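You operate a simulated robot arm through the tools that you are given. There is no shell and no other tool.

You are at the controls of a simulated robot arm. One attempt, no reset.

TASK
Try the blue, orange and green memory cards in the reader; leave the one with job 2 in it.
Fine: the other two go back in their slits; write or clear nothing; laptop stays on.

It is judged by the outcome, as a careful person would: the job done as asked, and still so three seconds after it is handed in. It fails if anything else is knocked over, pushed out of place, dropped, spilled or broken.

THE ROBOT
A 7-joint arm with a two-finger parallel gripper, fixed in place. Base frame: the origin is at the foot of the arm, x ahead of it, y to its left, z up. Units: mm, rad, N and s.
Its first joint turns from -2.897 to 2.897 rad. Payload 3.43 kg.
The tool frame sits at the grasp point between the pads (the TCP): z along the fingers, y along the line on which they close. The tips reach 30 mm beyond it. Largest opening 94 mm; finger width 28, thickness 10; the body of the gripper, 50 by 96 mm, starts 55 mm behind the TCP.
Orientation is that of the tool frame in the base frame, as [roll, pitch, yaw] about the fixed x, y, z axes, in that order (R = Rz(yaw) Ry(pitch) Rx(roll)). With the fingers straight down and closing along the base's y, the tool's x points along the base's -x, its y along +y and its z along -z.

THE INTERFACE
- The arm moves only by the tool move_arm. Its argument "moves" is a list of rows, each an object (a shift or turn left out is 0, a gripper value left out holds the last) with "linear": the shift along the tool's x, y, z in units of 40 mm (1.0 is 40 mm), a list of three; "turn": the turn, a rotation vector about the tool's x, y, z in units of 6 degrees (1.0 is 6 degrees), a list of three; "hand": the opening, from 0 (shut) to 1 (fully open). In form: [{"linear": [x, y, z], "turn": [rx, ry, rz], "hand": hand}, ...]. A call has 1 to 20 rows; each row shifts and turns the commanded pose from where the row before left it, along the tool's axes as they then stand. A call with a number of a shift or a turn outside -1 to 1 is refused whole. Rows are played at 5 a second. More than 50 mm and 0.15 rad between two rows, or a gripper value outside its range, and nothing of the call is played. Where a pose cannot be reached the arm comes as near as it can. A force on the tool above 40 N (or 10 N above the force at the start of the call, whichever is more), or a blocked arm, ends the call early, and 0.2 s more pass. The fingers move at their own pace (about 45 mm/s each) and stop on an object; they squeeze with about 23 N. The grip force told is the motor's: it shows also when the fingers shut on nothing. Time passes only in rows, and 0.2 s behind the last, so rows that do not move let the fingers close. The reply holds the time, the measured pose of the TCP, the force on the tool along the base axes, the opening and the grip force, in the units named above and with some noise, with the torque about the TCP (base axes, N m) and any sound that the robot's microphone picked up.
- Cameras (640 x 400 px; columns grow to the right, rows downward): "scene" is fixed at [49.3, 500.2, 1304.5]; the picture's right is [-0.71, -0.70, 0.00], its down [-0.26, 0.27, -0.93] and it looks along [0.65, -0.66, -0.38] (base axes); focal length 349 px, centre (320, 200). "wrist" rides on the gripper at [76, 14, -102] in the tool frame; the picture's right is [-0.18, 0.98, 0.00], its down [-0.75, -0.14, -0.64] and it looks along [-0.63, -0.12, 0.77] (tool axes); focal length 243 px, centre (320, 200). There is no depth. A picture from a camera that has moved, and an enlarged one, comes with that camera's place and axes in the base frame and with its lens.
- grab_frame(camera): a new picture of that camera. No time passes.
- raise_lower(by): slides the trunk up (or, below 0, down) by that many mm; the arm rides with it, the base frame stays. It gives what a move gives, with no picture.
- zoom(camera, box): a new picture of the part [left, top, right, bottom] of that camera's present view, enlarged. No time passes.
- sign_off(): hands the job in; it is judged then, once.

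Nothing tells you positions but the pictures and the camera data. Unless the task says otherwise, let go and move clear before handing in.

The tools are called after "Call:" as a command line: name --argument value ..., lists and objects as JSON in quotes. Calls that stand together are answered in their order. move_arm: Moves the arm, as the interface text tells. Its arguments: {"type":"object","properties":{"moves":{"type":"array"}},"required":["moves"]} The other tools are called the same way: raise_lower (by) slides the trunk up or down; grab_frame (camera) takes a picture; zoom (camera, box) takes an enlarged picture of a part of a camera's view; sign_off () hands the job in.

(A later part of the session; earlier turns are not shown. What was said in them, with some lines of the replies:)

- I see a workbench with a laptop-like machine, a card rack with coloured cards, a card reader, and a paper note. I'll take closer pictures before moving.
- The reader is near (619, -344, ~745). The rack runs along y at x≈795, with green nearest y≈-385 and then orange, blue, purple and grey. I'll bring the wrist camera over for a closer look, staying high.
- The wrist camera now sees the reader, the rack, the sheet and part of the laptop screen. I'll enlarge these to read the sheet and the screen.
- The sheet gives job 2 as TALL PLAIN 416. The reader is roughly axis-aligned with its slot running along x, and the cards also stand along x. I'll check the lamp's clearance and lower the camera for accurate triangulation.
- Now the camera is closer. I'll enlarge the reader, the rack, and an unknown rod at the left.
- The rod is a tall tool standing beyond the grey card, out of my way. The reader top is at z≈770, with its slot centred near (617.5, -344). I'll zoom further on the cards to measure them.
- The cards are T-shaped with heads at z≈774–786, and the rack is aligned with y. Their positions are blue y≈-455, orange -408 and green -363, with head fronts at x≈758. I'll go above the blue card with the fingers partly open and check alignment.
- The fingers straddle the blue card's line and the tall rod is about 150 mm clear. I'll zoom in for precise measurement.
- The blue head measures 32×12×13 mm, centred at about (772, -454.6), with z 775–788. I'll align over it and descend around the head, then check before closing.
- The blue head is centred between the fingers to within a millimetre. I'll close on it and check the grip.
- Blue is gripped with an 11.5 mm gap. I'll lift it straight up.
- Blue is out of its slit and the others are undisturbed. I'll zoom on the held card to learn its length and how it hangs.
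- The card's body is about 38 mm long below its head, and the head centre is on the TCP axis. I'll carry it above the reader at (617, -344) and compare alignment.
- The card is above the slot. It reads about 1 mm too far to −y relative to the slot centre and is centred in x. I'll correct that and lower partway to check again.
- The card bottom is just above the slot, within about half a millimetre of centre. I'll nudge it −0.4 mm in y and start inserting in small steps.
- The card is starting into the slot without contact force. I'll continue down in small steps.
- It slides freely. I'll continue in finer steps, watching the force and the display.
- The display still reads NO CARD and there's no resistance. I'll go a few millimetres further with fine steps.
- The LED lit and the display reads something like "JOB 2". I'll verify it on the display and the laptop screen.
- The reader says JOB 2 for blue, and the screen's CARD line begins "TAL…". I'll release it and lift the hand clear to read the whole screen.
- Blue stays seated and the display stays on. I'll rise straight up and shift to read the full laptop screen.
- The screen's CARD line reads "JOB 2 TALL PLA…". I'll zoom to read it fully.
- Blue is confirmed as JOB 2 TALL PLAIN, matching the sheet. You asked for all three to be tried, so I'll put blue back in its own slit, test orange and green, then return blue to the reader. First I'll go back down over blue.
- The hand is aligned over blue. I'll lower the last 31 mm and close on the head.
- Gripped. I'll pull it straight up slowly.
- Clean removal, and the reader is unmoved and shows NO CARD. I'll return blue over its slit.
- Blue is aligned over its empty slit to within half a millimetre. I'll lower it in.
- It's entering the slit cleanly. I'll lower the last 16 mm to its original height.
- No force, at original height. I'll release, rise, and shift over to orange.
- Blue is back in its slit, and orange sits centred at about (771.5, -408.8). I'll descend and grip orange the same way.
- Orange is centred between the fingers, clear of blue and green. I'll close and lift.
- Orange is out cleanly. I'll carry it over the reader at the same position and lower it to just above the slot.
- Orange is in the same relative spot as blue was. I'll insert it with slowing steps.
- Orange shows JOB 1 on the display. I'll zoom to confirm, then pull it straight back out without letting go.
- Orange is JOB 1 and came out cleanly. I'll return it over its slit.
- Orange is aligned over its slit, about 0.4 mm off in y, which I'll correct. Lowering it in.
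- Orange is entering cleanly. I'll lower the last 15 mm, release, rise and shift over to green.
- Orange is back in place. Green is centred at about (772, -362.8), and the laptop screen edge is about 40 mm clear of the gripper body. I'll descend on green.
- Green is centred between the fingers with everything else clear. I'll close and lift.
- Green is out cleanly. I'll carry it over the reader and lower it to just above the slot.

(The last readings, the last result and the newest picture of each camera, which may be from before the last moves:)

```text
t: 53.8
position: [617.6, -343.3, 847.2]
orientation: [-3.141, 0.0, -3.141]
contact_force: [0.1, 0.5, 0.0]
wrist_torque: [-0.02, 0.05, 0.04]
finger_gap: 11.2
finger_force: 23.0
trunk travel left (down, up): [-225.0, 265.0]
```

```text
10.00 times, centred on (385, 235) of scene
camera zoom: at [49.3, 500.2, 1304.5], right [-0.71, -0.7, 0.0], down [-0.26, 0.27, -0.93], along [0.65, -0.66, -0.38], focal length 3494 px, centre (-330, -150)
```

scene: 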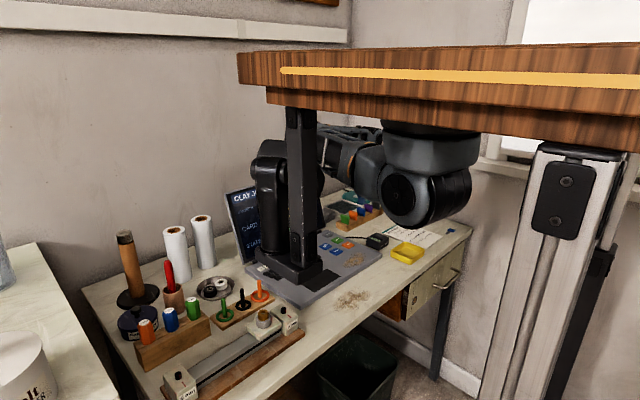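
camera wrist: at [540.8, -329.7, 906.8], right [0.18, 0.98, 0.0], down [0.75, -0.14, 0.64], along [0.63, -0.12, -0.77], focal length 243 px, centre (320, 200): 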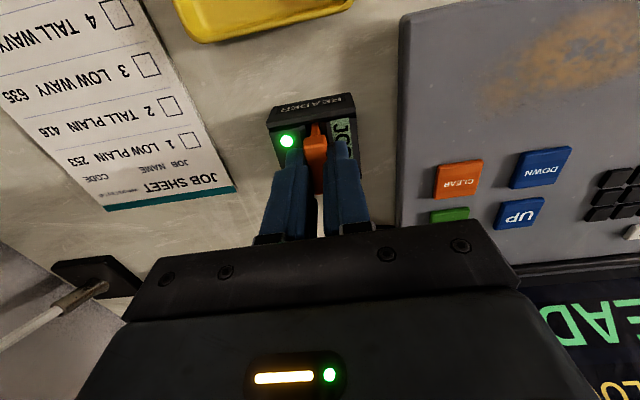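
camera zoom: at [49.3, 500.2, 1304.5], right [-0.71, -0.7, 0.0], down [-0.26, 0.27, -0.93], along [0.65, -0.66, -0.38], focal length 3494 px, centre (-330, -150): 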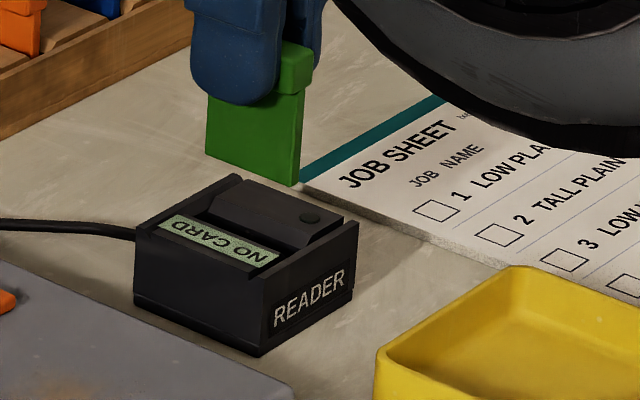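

Green is in the same alignment as the other two were. I'll insert it with slowing steps.

Call:
move_arm --moves '[{"linear": [0, 0, 0.15]}, {"linear": [0, 0, 0.15]}, {"linear": [0, 0, 0.15]}, {"linear": [0, 0, 0.15]}, {"linear": [0, 0, 0.1]}, {"linear": [0, 0, 0.1]}, {"linear": [0, 0, 0.1]}, {"linear": [0, 0, 0.08]}, {"linear": [0, 0, 0.05]}, {"linear": [0, 0, 0.04]}, {"linear": [0, 0, 0.04]}, {"linear": [0, 0, 0]}]'

Call:
zoom --camera "scene" --box '[370, 230, 400, 250]'

Call:
grab_frame --camera "wrist"

```text
t: 56.4
position: [617.6, -343.4, 803.2]
orientation: [-3.141, 0.0, 3.141]
contact_force: [1.0, 0.5, 1.0]
wrist_torque: [0.03, -0.01, 0.05]
finger_gap: 11.5
finger_force: 22.3
trunk travel left (down, up): [-225.0, 265.0]
```

```text
16.00 times, centred on (385, 240) of scene
camera zoom: at [49.3, 500.2, 1304.5], right [-0.71, -0.7, 0.0], down [-0.26, 0.27, -0.93], along [0.65, -0.66, -0.38], focal length 5590 px, centre (-720, -440)
```

zoom: 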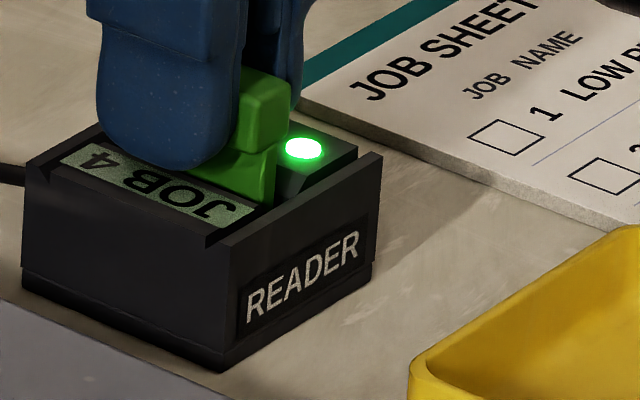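

```text
taken
camera wrist: at [541.2, -329.4, 906.4], right [0.18, 0.98, 0.0], down [0.75, -0.14, 0.64], along [0.63, -0.12, -0.77], focal length 243 px, centre (320, 200)
```

wrist: 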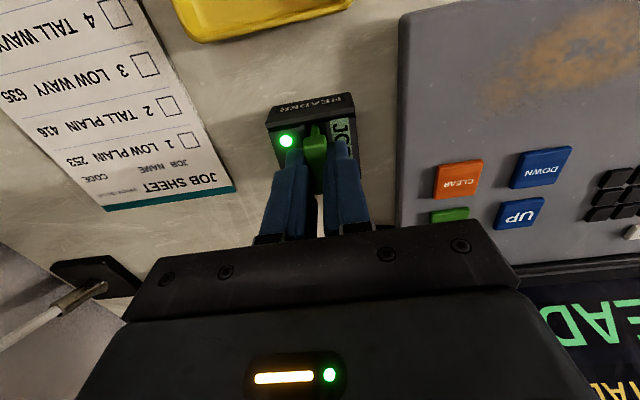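

Green is JOB 4, so blue is the only JOB 2. I'll pull green out and return it over its slit.

Call:
move_arm --moves '[{"linear": [0, 0, -0.15]}, {"linear": [0, 0, -0.25]}, {"linear": [0, 0, -0.35]}, {"linear": [0, 0, -0.45]}, {"linear": [0, 0, -0.5]}, {"linear": [0, 0, -0.31]}, {"linear": [0, 0, 0]}]'

Call:
zoom --camera "scene" --box '[340, 190, 420, 255]'

```text
t: 58.0
position: [616.8, -344.6, 884.3]
orientation: [-3.14, -0.001, -3.141]
contact_force: [-1.0, 1.4, -0.6]
wrist_torque: [0.03, 0.0, 0.02]
finger_gap: 11.5
finger_force: 23.2
trunk travel left (down, up): [-225.0, 265.0]
```

```text
6.15 times, centred on (380, 222) of scene
camera zoom: at [49.3, 500.2, 1304.5], right [-0.71, -0.7, 0.0], down [-0.26, 0.27, -0.93], along [0.65, -0.66, -0.38], focal length 2150 px, centre (-49, 62)
```

zoom: 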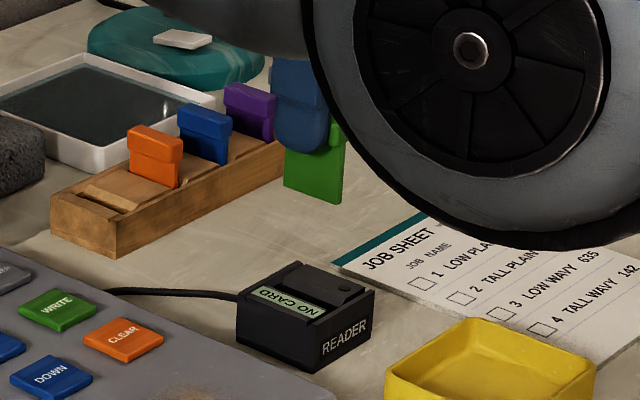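

The reader is unmoved and empty. I'll carry green back over its slit.

Call:
move_arm --moves '[{"linear": [-0.4, -0.05, 0]}, {"linear": [-0.7, -0.09, 0]}, {"linear": [-0.8, -0.1, 0]}, {"linear": [-0.8, -0.1, 0]}, {"linear": [-0.7, -0.08, 0]}, {"linear": [-0.475, -0.06, 0]}, {"linear": [0, 0, 0]}, {"linear": [0, 0, 0.4]}, {"linear": [0, 0, 0.3]}, {"linear": [0, 0, 0]}]'

Call:
zoom --camera "wrist" --box '[270, 90, 370, 170]'

Call:
zoom --camera "scene" --box '[300, 170, 400, 240]'

```text
t: 60.2
position: [771.5, -362.2, 856.9]
orientation: [-3.141, 0.0, 3.14]
contact_force: [0.3, 0.2, -0.7]
wrist_torque: [0.03, -0.02, -0.02]
finger_gap: 11.5
finger_force: 23.3
trunk travel left (down, up): [-225.0, 265.0]
```

```text
5.00 times, centred on (320, 130) of wrist
camera zoom: at [696.2, -348.4, 958.7], right [0.18, 0.98, 0.0], down [0.75, -0.14, 0.64], along [0.63, -0.12, -0.77], focal length 1213 px, centre (320, 550)
```

zoom: 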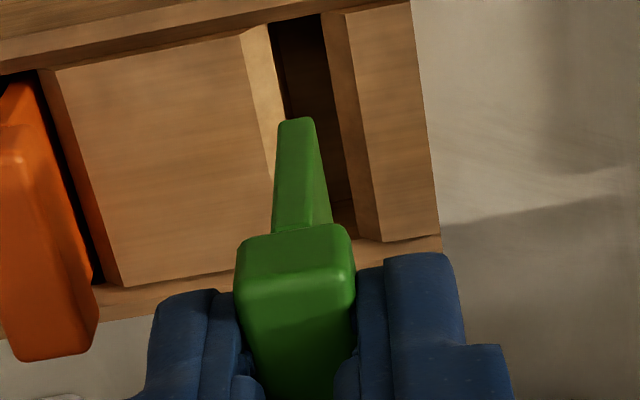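

```text
5.71 times, centred on (350, 205) of scene
camera zoom: at [49.3, 500.2, 1304.5], right [-0.71, -0.7, 0.0], down [-0.26, 0.27, -0.93], along [0.65, -0.66, -0.38], focal length 1996 px, centre (149, 171)
```

zoom: 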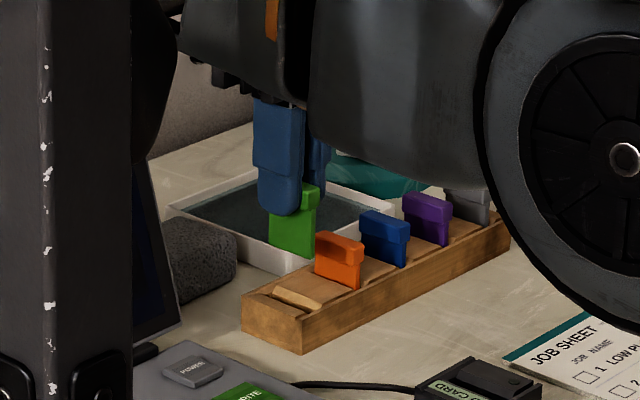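

Green is aligned over its slit just as blue was. I'll lower it in.

Call:
move_arm --moves '[{"linear": [0, 0, 0.3]}, {"linear": [0, 0, 0.3]}, {"linear": [0, 0, 0.15]}, {"linear": [0, 0, 0.15]}, {"linear": [0, 0, 0]}]'

Call:
zoom --camera "wrist" --box '[270, 90, 370, 170]'

Call:
zoom --camera "scene" --box '[320, 180, 400, 230]'

```text
t: 61.4
position: [772.1, -363.4, 818.5]
orientation: [3.141, 0.0, -3.14]
contact_force: [-0.3, 0.4, -0.5]
wrist_torque: [-0.03, -0.01, -0.03]
finger_gap: 11.3
finger_force: 22.9
trunk travel left (down, up): [-225.0, 265.0]
```

```text
5.00 times, centred on (320, 130) of wrist
camera zoom: at [696.2, -349.2, 922.8], right [0.18, 0.98, 0.0], down [0.75, -0.14, 0.64], along [0.63, -0.12, -0.77], focal length 1213 px, centre (320, 550)
```

zoom: 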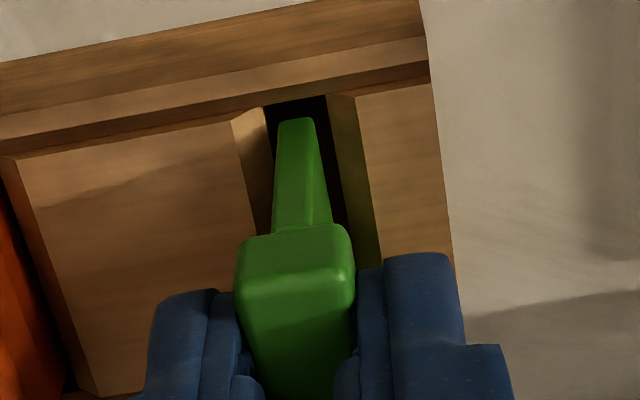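

```text
8.00 times, centred on (360, 205) of scene
camera zoom: at [49.3, 500.2, 1304.5], right [-0.71, -0.7, 0.0], down [-0.26, 0.27, -0.93], along [0.65, -0.66, -0.38], focal length 2795 px, centre (0, 160)
```

zoom: 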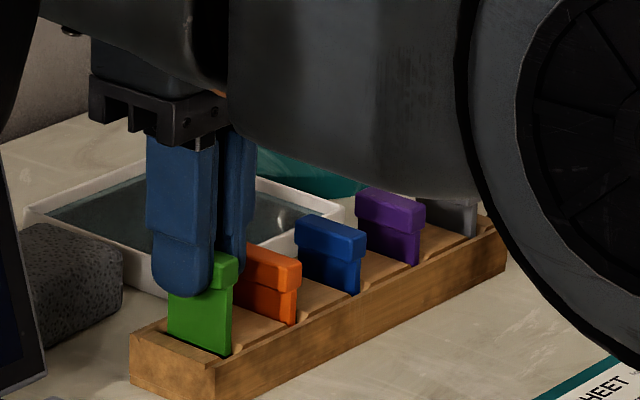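

Green is entering cleanly. I'll lower the rest, release, rise, and shift over to blue at y=-454.7.

Call:
move_arm --moves '[{"linear": [0, 0, 0.1]}, {"linear": [0, 0, 0.1]}, {"linear": [0, 0, 0.08]}, {"linear": [0, 0, 0.06]}, {"linear": [0, 0, 0.04]}, {"linear": [0, 0, 0]}, {"hand": 0.36}, {"hand": 0.36}, {"hand": 0.36}, {"linear": [0, 0, -0.3]}, {"linear": [0, 0, -0.5]}, {"linear": [0, 0, -0.36]}, {"linear": [0, -0.5, 0]}, {"linear": [0, -0.65, 0]}, {"linear": [0, -0.65, 0]}, {"linear": [0, -0.4975, 0]}, {"linear": [0, 0, 0]}, {"linear": [0, 0, 0]}]'

Call:
zoom --camera "wrist" --box '[240, 90, 400, 210]'

Call:
zoom --camera "scene" --box '[320, 180, 400, 230]'

```text
t: 65.2
position: [773.1, -454.1, 851.6]
orientation: [3.141, -0.001, -3.142]
contact_force: [0.3, -0.2, -0.1]
wrist_torque: [0.0, -0.01, 0.01]
finger_gap: 33.8
finger_force: 0.1
trunk travel left (down, up): [-225.0, 265.0]
```

```text
3.33 times, centred on (320, 150) of wrist
camera zoom: at [696.1, -440.7, 954.4], right [0.18, 0.98, 0.0], down [0.75, -0.14, 0.64], along [0.63, -0.12, -0.77], focal length 809 px, centre (320, 367)
```

zoom: 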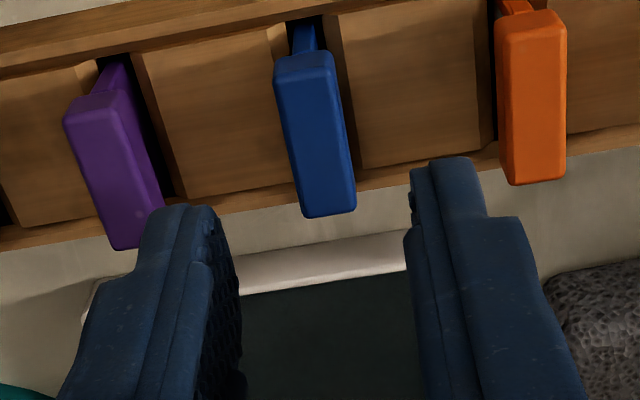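

```text
8.00 times, centred on (360, 205) of scene
camera zoom: at [49.3, 500.2, 1304.5], right [-0.71, -0.7, 0.0], down [-0.26, 0.27, -0.93], along [0.65, -0.66, -0.38], focal length 2795 px, centre (0, 160)
```

zoom: 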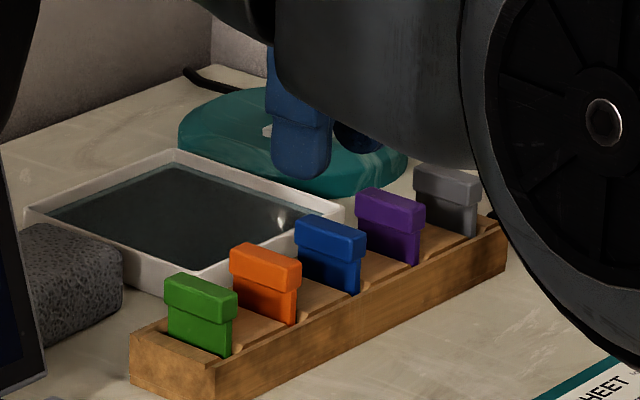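

Green and orange are back in their slits. I'll descend on blue once more.

Call:
move_arm --moves '[{"linear": [0, 0, 0.3]}, {"linear": [0, 0, 0.4]}, {"linear": [0, 0, 0.3]}, {"linear": [0, 0, 0.18]}, {"linear": [0, 0, 0]}]'

Call:
zoom --camera "wrist" --box '[260, 120, 380, 220]'

```text
t: 66.4
position: [773.5, -454.6, 804.2]
orientation: [-3.14, 0.0, 3.141]
contact_force: [0.3, 0.1, -0.2]
wrist_torque: [0.01, 0.01, 0.01]
finger_gap: 33.8
finger_force: 0.1
trunk travel left (down, up): [-225.0, 265.0]
```

```text
4.00 times, centred on (320, 170) of wrist
camera zoom: at [696.5, -440.8, 906.9], right [0.18, 0.98, 0.0], down [0.75, -0.14, 0.64], along [0.63, -0.12, -0.77], focal length 970 px, centre (320, 320)
```

zoom: 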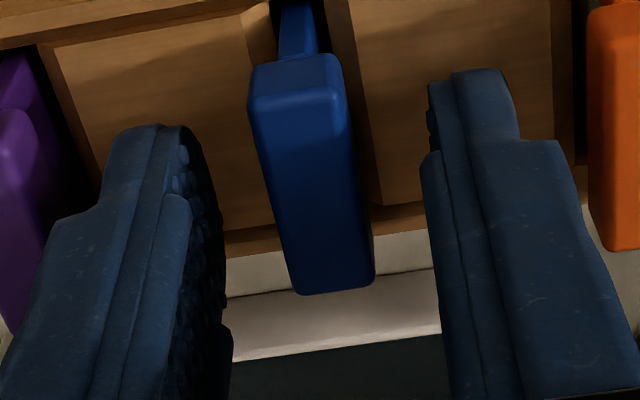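

Blue is centred between the fingers again. I'll close, lift, and check.

Call:
move_arm --moves '[{"hand": 0}, {"hand": 0}, {"hand": 0}, {"hand": 0}, {"linear": [0, 0, -0.2]}, {"linear": [0, 0, -0.3]}, {"linear": [0, 0, -0.4]}, {"linear": [0, 0, -0.5]}, {"linear": [0, 0, -0.6]}, {"linear": [0, 0, 0]}]'

Call:
zoom --camera "scene" --box '[320, 160, 400, 230]'

Call:
zoom --camera "wrist" --box '[200, 40, 440, 220]'

```text
t: 68.6
position: [772.8, -455.6, 885.8]
orientation: [-3.141, 0.0, -3.14]
contact_force: [-0.6, -0.5, -0.6]
wrist_torque: [-0.01, -0.04, 0.02]
finger_gap: 11.4
finger_force: 23.0
trunk travel left (down, up): [-225.0, 265.0]
```

```text
5.71 times, centred on (360, 195) of scene
camera zoom: at [49.3, 500.2, 1304.5], right [-0.71, -0.7, 0.0], down [-0.26, 0.27, -0.93], along [0.65, -0.66, -0.38], focal length 1996 px, centre (91, 229)
```

zoom: 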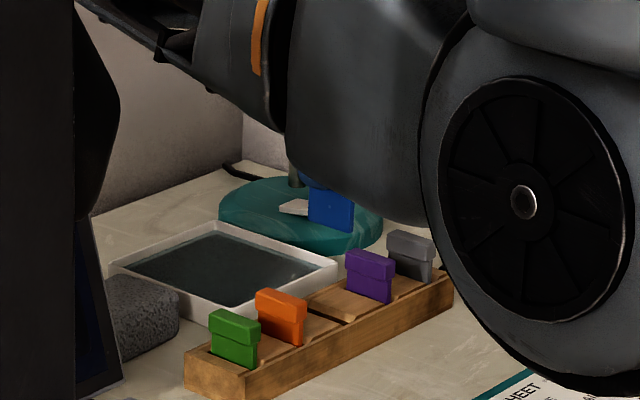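

```text
2.22 times, centred on (320, 130) of wrist
camera zoom: at [696.3, -441.0, 987.2], right [0.18, 0.98, 0.0], down [0.75, -0.14, 0.64], along [0.63, -0.12, -0.77], focal length 539 px, centre (320, 356)
```

zoom: 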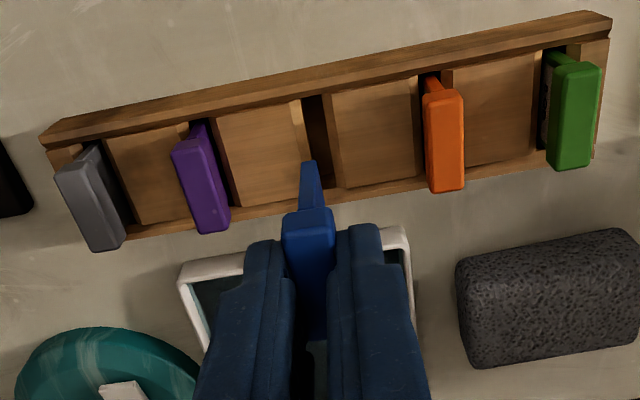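

Blue is lifted with the others in their slits. I'll carry it over the reader and down to just above the slot.

Call:
move_arm --moves '[{"linear": [0.4, 0.28, 0]}, {"linear": [0.7, 0.5, 0]}, {"linear": [0.8, 0.57, 0]}, {"linear": [0.8, 0.57, 0]}, {"linear": [0.7, 0.5, 0]}, {"linear": [0.475, 0.3575, 0]}, {"linear": [0, 0, 0]}, {"linear": [0, 0, 0.5]}, {"linear": [0, 0, 0.4]}, {"linear": [0, 0, 0]}]'

Call:
zoom --camera "wrist" --box '[280, 90, 360, 150]'

Call:
zoom --camera "scene" --box '[360, 215, 410, 255]'

```text
t: 70.8
position: [617.1, -344.4, 847.7]
orientation: [-3.14, 0.001, 3.141]
contact_force: [0.0, 0.3, 0.9]
wrist_torque: [0.03, 0.02, -0.03]
finger_gap: 11.2
finger_force: 22.7
trunk travel left (down, up): [-225.0, 265.0]
```

```text
6.67 times, centred on (320, 120) of wrist
camera zoom: at [540.9, -328.9, 950.9], right [0.18, 0.98, 0.0], down [0.75, -0.14, 0.64], along [0.63, -0.12, -0.77], focal length 1618 px, centre (320, 733)
```

zoom: 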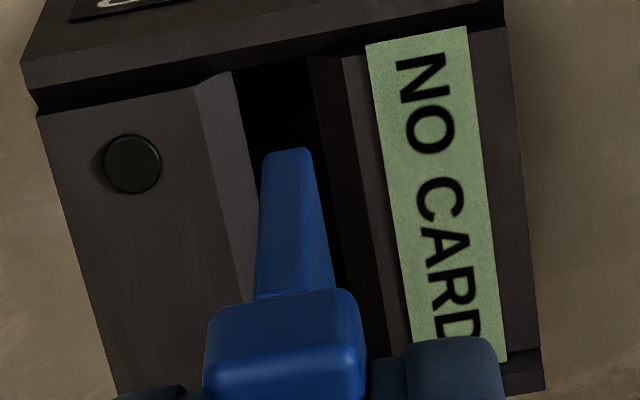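

```text
10.00 times, centred on (385, 235) of scene
camera zoom: at [49.3, 500.2, 1304.5], right [-0.71, -0.7, 0.0], down [-0.26, 0.27, -0.93], along [0.65, -0.66, -0.38], focal length 3494 px, centre (-330, -150)
```

zoom: 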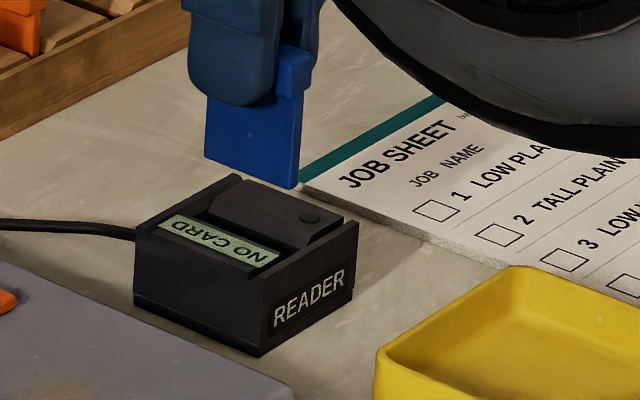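

The reader appears about 1 mm to the left compared with before. I'll let the arm settle and re-check.

Call:
move_arm --moves '[{"linear": [0, 0, 0]}, {"linear": [0, 0, 0]}, {"linear": [0, 0, 0]}]'

Call:
zoom --camera "wrist" --box '[280, 90, 360, 150]'

```text
t: 71.6
position: [617.5, -342.4, 848.6]
orientation: [3.141, 0.0, -3.141]
contact_force: [0.6, 0.4, 0.2]
wrist_torque: [0.01, 0.03, 0.03]
finger_gap: 11.3
finger_force: 22.8
trunk travel left (down, up): [-225.0, 265.0]
```

```text
6.67 times, centred on (320, 120) of wrist
camera zoom: at [541.0, -329.0, 951.1], right [0.18, 0.98, 0.0], down [0.75, -0.14, 0.64], along [0.63, -0.12, -0.77], focal length 1618 px, centre (320, 733)
```

zoom: 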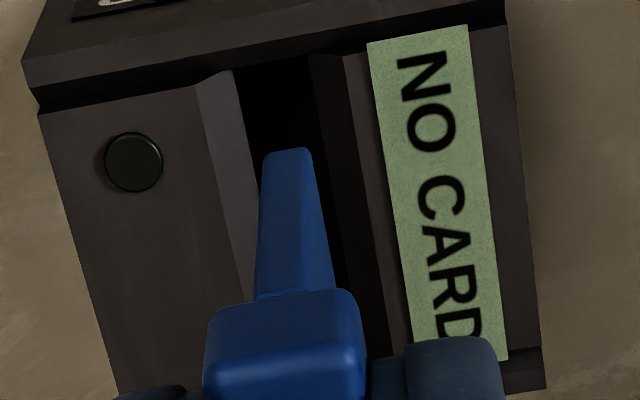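

The offset is steady at about 0.8 mm, while the reader itself hasn't moved in the scene view. I'll correct by −0.8 mm in y and begin inserting.

Call:
move_arm --moves '[{"linear": [0, -0.02, 0]}, {"linear": [0, 0, 0.15]}, {"linear": [0, 0, 0.15]}, {"linear": [0, 0, 0.15]}, {"linear": [0, 0, 0.1]}, {"linear": [0, 0, 0]}]'

Call:
zoom --camera "wrist" --box '[280, 90, 360, 150]'

Call:
zoom --camera "scene" --box '[360, 215, 410, 255]'

```text
t: 73.0
position: [617.2, -344.6, 826.8]
orientation: [-3.141, 0.001, 3.14]
contact_force: [-0.4, 0.5, 0.0]
wrist_torque: [0.0, 0.0, 0.0]
finger_gap: 11.3
finger_force: 23.0
trunk travel left (down, up): [-225.0, 265.0]
```

```text
6.67 times, centred on (320, 120) of wrist
camera zoom: at [541.2, -330.8, 929.0], right [0.18, 0.98, 0.0], down [0.75, -0.14, 0.64], along [0.63, -0.12, -0.77], focal length 1618 px, centre (320, 733)
```

zoom: 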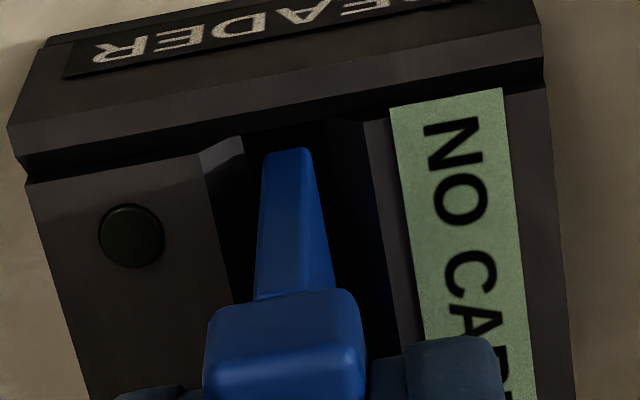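

```text
10.00 times, centred on (385, 235) of scene
camera zoom: at [49.3, 500.2, 1304.5], right [-0.71, -0.7, 0.0], down [-0.26, 0.27, -0.93], along [0.65, -0.66, -0.38], focal length 3494 px, centre (-330, -150)
```

zoom: 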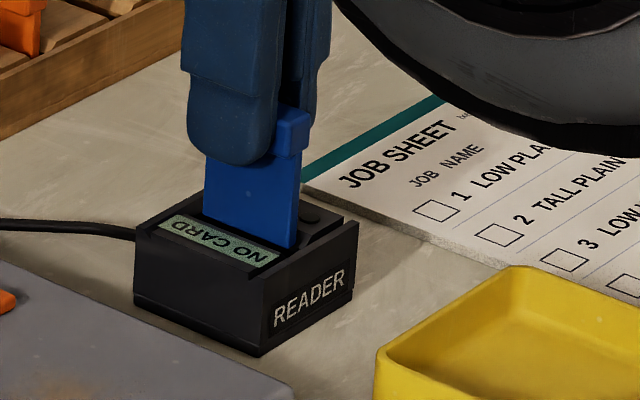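

Now the card is centred in the slot. I'll insert the remaining 22 mm with slowing steps.

Call:
move_arm --moves '[{"linear": [0, 0, 0.1]}, {"linear": [0, 0, 0.1]}, {"linear": [0, 0, 0.1]}, {"linear": [0, 0, 0.08]}, {"linear": [0, 0, 0.06]}, {"linear": [0, 0, 0.05]}, {"linear": [0, 0, 0.03]}, {"linear": [0, 0, 0.02]}, {"linear": [0, 0, 0]}]'

Call:
zoom --camera "scene" --box '[370, 230, 400, 250]'

Call:
zoom --camera "wrist" --box '[260, 90, 380, 190]'

```text
t: 75.0
position: [616.2, -344.2, 804.6]
orientation: [-3.141, -0.001, 3.141]
contact_force: [0.2, 0.4, 0.5]
wrist_torque: [0.01, 0.0, 0.03]
finger_gap: 11.6
finger_force: 23.0
trunk travel left (down, up): [-225.0, 265.0]
```

```text
16.00 times, centred on (385, 240) of scene
camera zoom: at [49.3, 500.2, 1304.5], right [-0.71, -0.7, 0.0], down [-0.26, 0.27, -0.93], along [0.65, -0.66, -0.38], focal length 5590 px, centre (-720, -440)
```

zoom: 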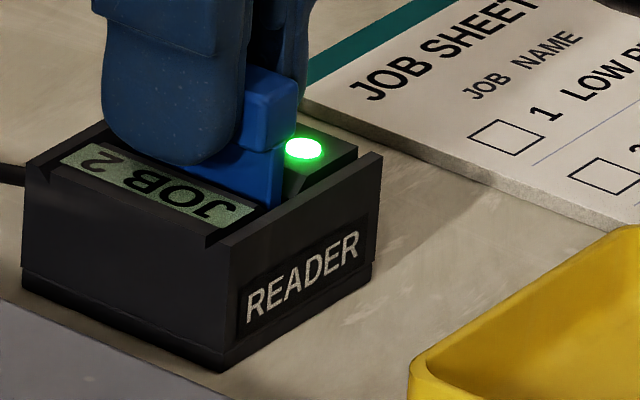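

```text
4.00 times, centred on (320, 140) of wrist
camera zoom: at [540.9, -330.6, 907.2], right [0.18, 0.98, 0.0], down [0.75, -0.14, 0.64], along [0.63, -0.12, -0.77], focal length 970 px, centre (320, 440)
```

zoom: 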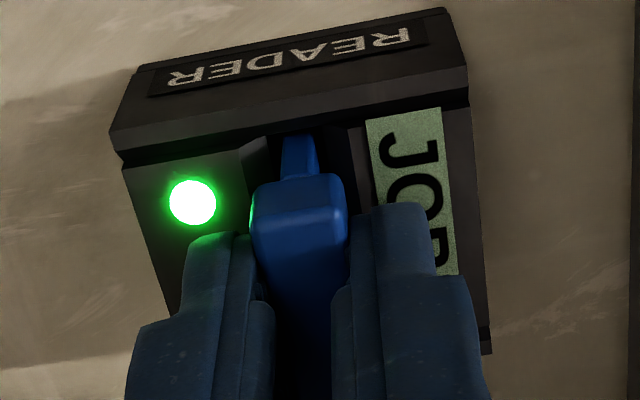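

JOB 2 is shown again. I'll press a touch further to seat it firmly, then release and rise clear.

Call:
move_arm --moves '[{"linear": [0, 0, 0.01]}, {"linear": [0, 0, 0.01]}, {"linear": [0, 0, 0]}]'

Call:
move_arm --moves '[{"hand": 0.33}, {"hand": 0.33}, {"hand": 0.33}, {"linear": [0, 0, -0.2]}, {"linear": [0, 0, -0.6]}, {"linear": [0, 0, -0.9]}, {"linear": [0, 0, -0.9]}, {"linear": [0, 0, -0.9]}, {"linear": [-0.2, 0.4, -0.8]}, {"linear": [-0.375, 0.69, -0.87]}, {"linear": [0, 0, 0]}, {"linear": [0, 0, 0]}]'

Call:
grab_frame --camera "wrist"

Call:
zoom --camera "scene" --box '[340, 190, 420, 255]'

```text
t: 75.8
position: [616.2, -344.3, 803.8]
orientation: [-3.141, 0.0, -3.141]
contact_force: [0.1, 0.6, 4.5]
wrist_torque: [0.02, 0.04, -0.01]
finger_gap: 11.1
finger_force: 22.8
trunk travel left (down, up): [-225.0, 265.0]
```

```text
t: 78.4
position: [640.7, -301.4, 1012.3]
orientation: [3.141, 0.0, -3.141]
contact_force: [0.7, 0.0, 0.1]
wrist_torque: [-0.03, -0.04, -0.02]
finger_gap: 30.8
finger_force: 0.1
trunk travel left (down, up): [-225.0, 265.0]
```

```text
taken
camera wrist: at [564.7, -286.7, 1113.8], right [0.18, 0.98, 0.0], down [0.75, -0.14, 0.64], along [0.63, -0.12, -0.77], focal length 243 px, centre (320, 200)
```

wrist: 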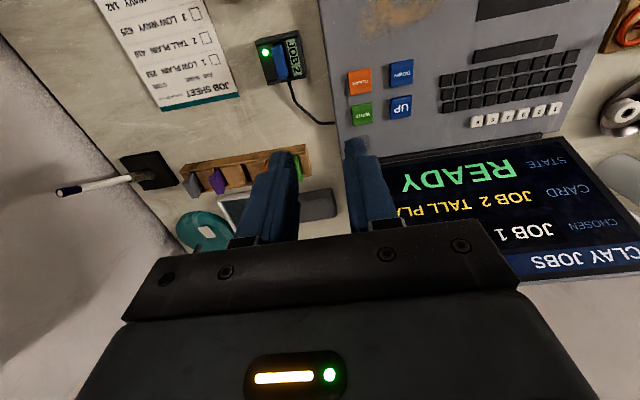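

```text
6.15 times, centred on (380, 222) of scene
camera zoom: at [49.3, 500.2, 1304.5], right [-0.71, -0.7, 0.0], down [-0.26, 0.27, -0.93], along [0.65, -0.66, -0.38], focal length 2150 px, centre (-49, 62)
```

zoom: 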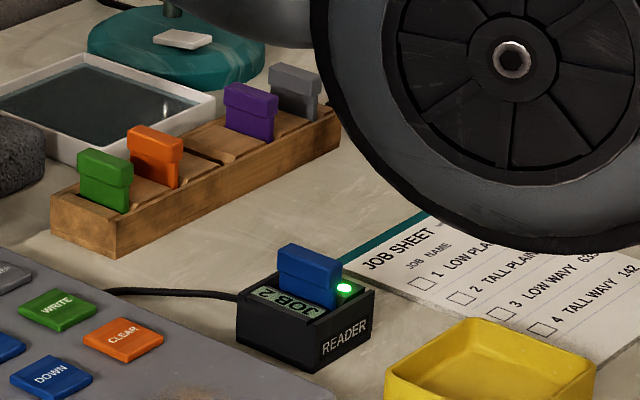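

Blue is seated in the reader showing JOB 2, green and orange are in their slits, and the laptop is on and reads READY. One last look at the whole scene and the rack before handing in.

Call:
grab_frame --camera "scene"

Call:
zoom --camera "scene" --box '[320, 180, 400, 230]'

Call:
zoom --camera "wrist" --box '[380, 140, 640, 285]'

```text
taken
```

scene: 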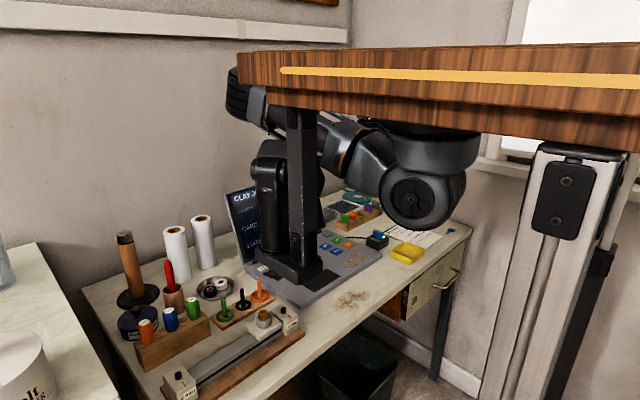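

```text
8.00 times, centred on (360, 205) of scene
camera zoom: at [49.3, 500.2, 1304.5], right [-0.71, -0.7, 0.0], down [-0.26, 0.27, -0.93], along [0.65, -0.66, -0.38], focal length 2795 px, centre (0, 160)
```

zoom: 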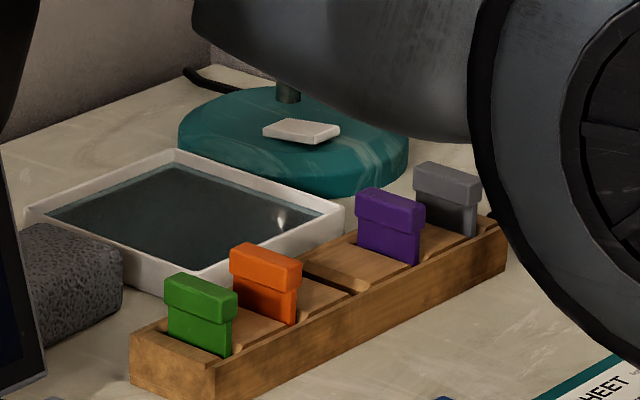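

```text
2.46 times, centred on (510, 212) of wrist
camera zoom: at [564.7, -286.7, 1113.8], right [0.18, 0.98, 0.0], down [0.75, -0.14, 0.64], along [0.63, -0.12, -0.77], focal length 597 px, centre (-148, 169)
```

zoom: 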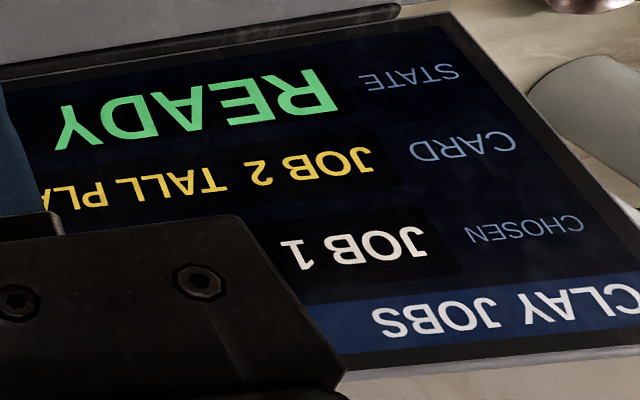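

Everything looks right. I'll retreat along the way I came toward the starting pose, so the arm is well clear and I can check the lamp behind it.

Call:
move_arm --moves '[{"linear": [0.5, -0.5, 0]}, {"linear": [0.7, -0.6, 0]}, {"linear": [0.7, -0.6, 0]}, {"linear": [0.8, -0.5, 0]}, {"linear": [0.9, 0, 0]}, {"linear": [0.9, 0, 0]}, {"linear": [0.9, 0, 0]}, {"linear": [0.9, 0, 0]}, {"linear": [0.9, 0, 0]}, {"linear": [0.5, 0, 0]}, {"linear": [0, 0, 0]}]'

Call:
grab_frame --camera "scene"

Call:
zoom --camera "scene" --box '[220, 160, 480, 320]'

Call:
grab_frame --camera "wrist"

```text
t: 80.8
position: [331.1, -389.2, 1010.7]
orientation: [-3.141, 0.0, -3.141]
contact_force: [-1.0, 0.1, 0.1]
wrist_torque: [-0.01, -0.03, 0.03]
finger_gap: 31.0
finger_force: 0.1
trunk travel left (down, up): [-225.0, 265.0]
```

```text
taken
```

scene: 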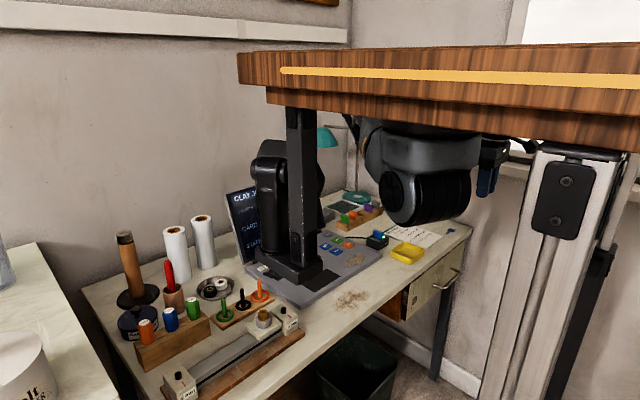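

```text
2.46 times, centred on (350, 240) of scene
camera zoom: at [49.3, 500.2, 1304.5], right [-0.71, -0.7, 0.0], down [-0.26, 0.27, -0.93], along [0.65, -0.66, -0.38], focal length 860 px, centre (246, 102)
```

zoom: 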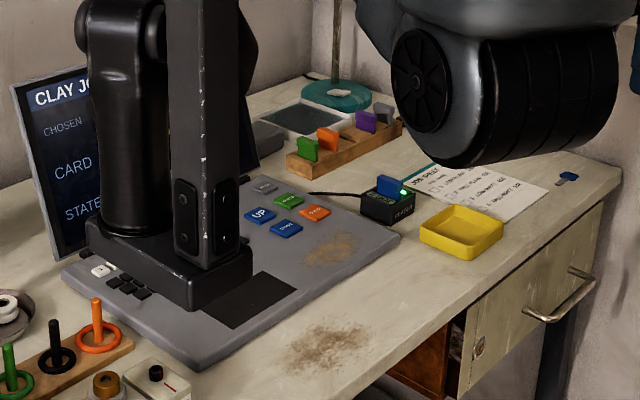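

```text
taken
camera wrist: at [255.5, -374.7, 1113.3], right [0.18, 0.98, 0.0], down [0.75, -0.14, 0.64], along [0.63, -0.12, -0.77], focal length 243 px, centre (320, 200)
```

wrist: 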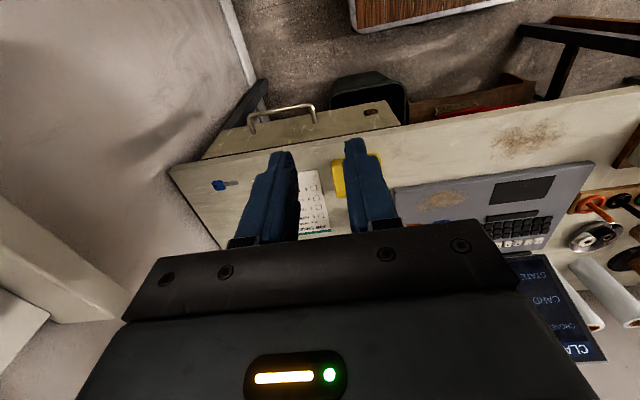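

The lamp and everything else stand as they did at the start. Blue (JOB 2) is in the reader with its light on, green and orange are in their slits, and the arm is clear, so I'm handing in.

Call:
sign_off

```text
The job is handed in.
```

The blue card holds job 2 (TALL PLAIN, matching the job sheet), and I left it in the reader with its light on and JOB 2 on the display.

I tried all three cards:

| Card | Reader showed | Where it is now |
|---|---|---|
| Blue | JOB 2 | In the reader |
| Orange | JOB 1 | Back in its slit |
| Green | JOB 4 | Back in its slit |

I pressed no buttons, so nothing was written or cleared. The laptop is still on and reads READY. In the last pictures nothing else had moved, and the arm was clear of the bench when I handed in.
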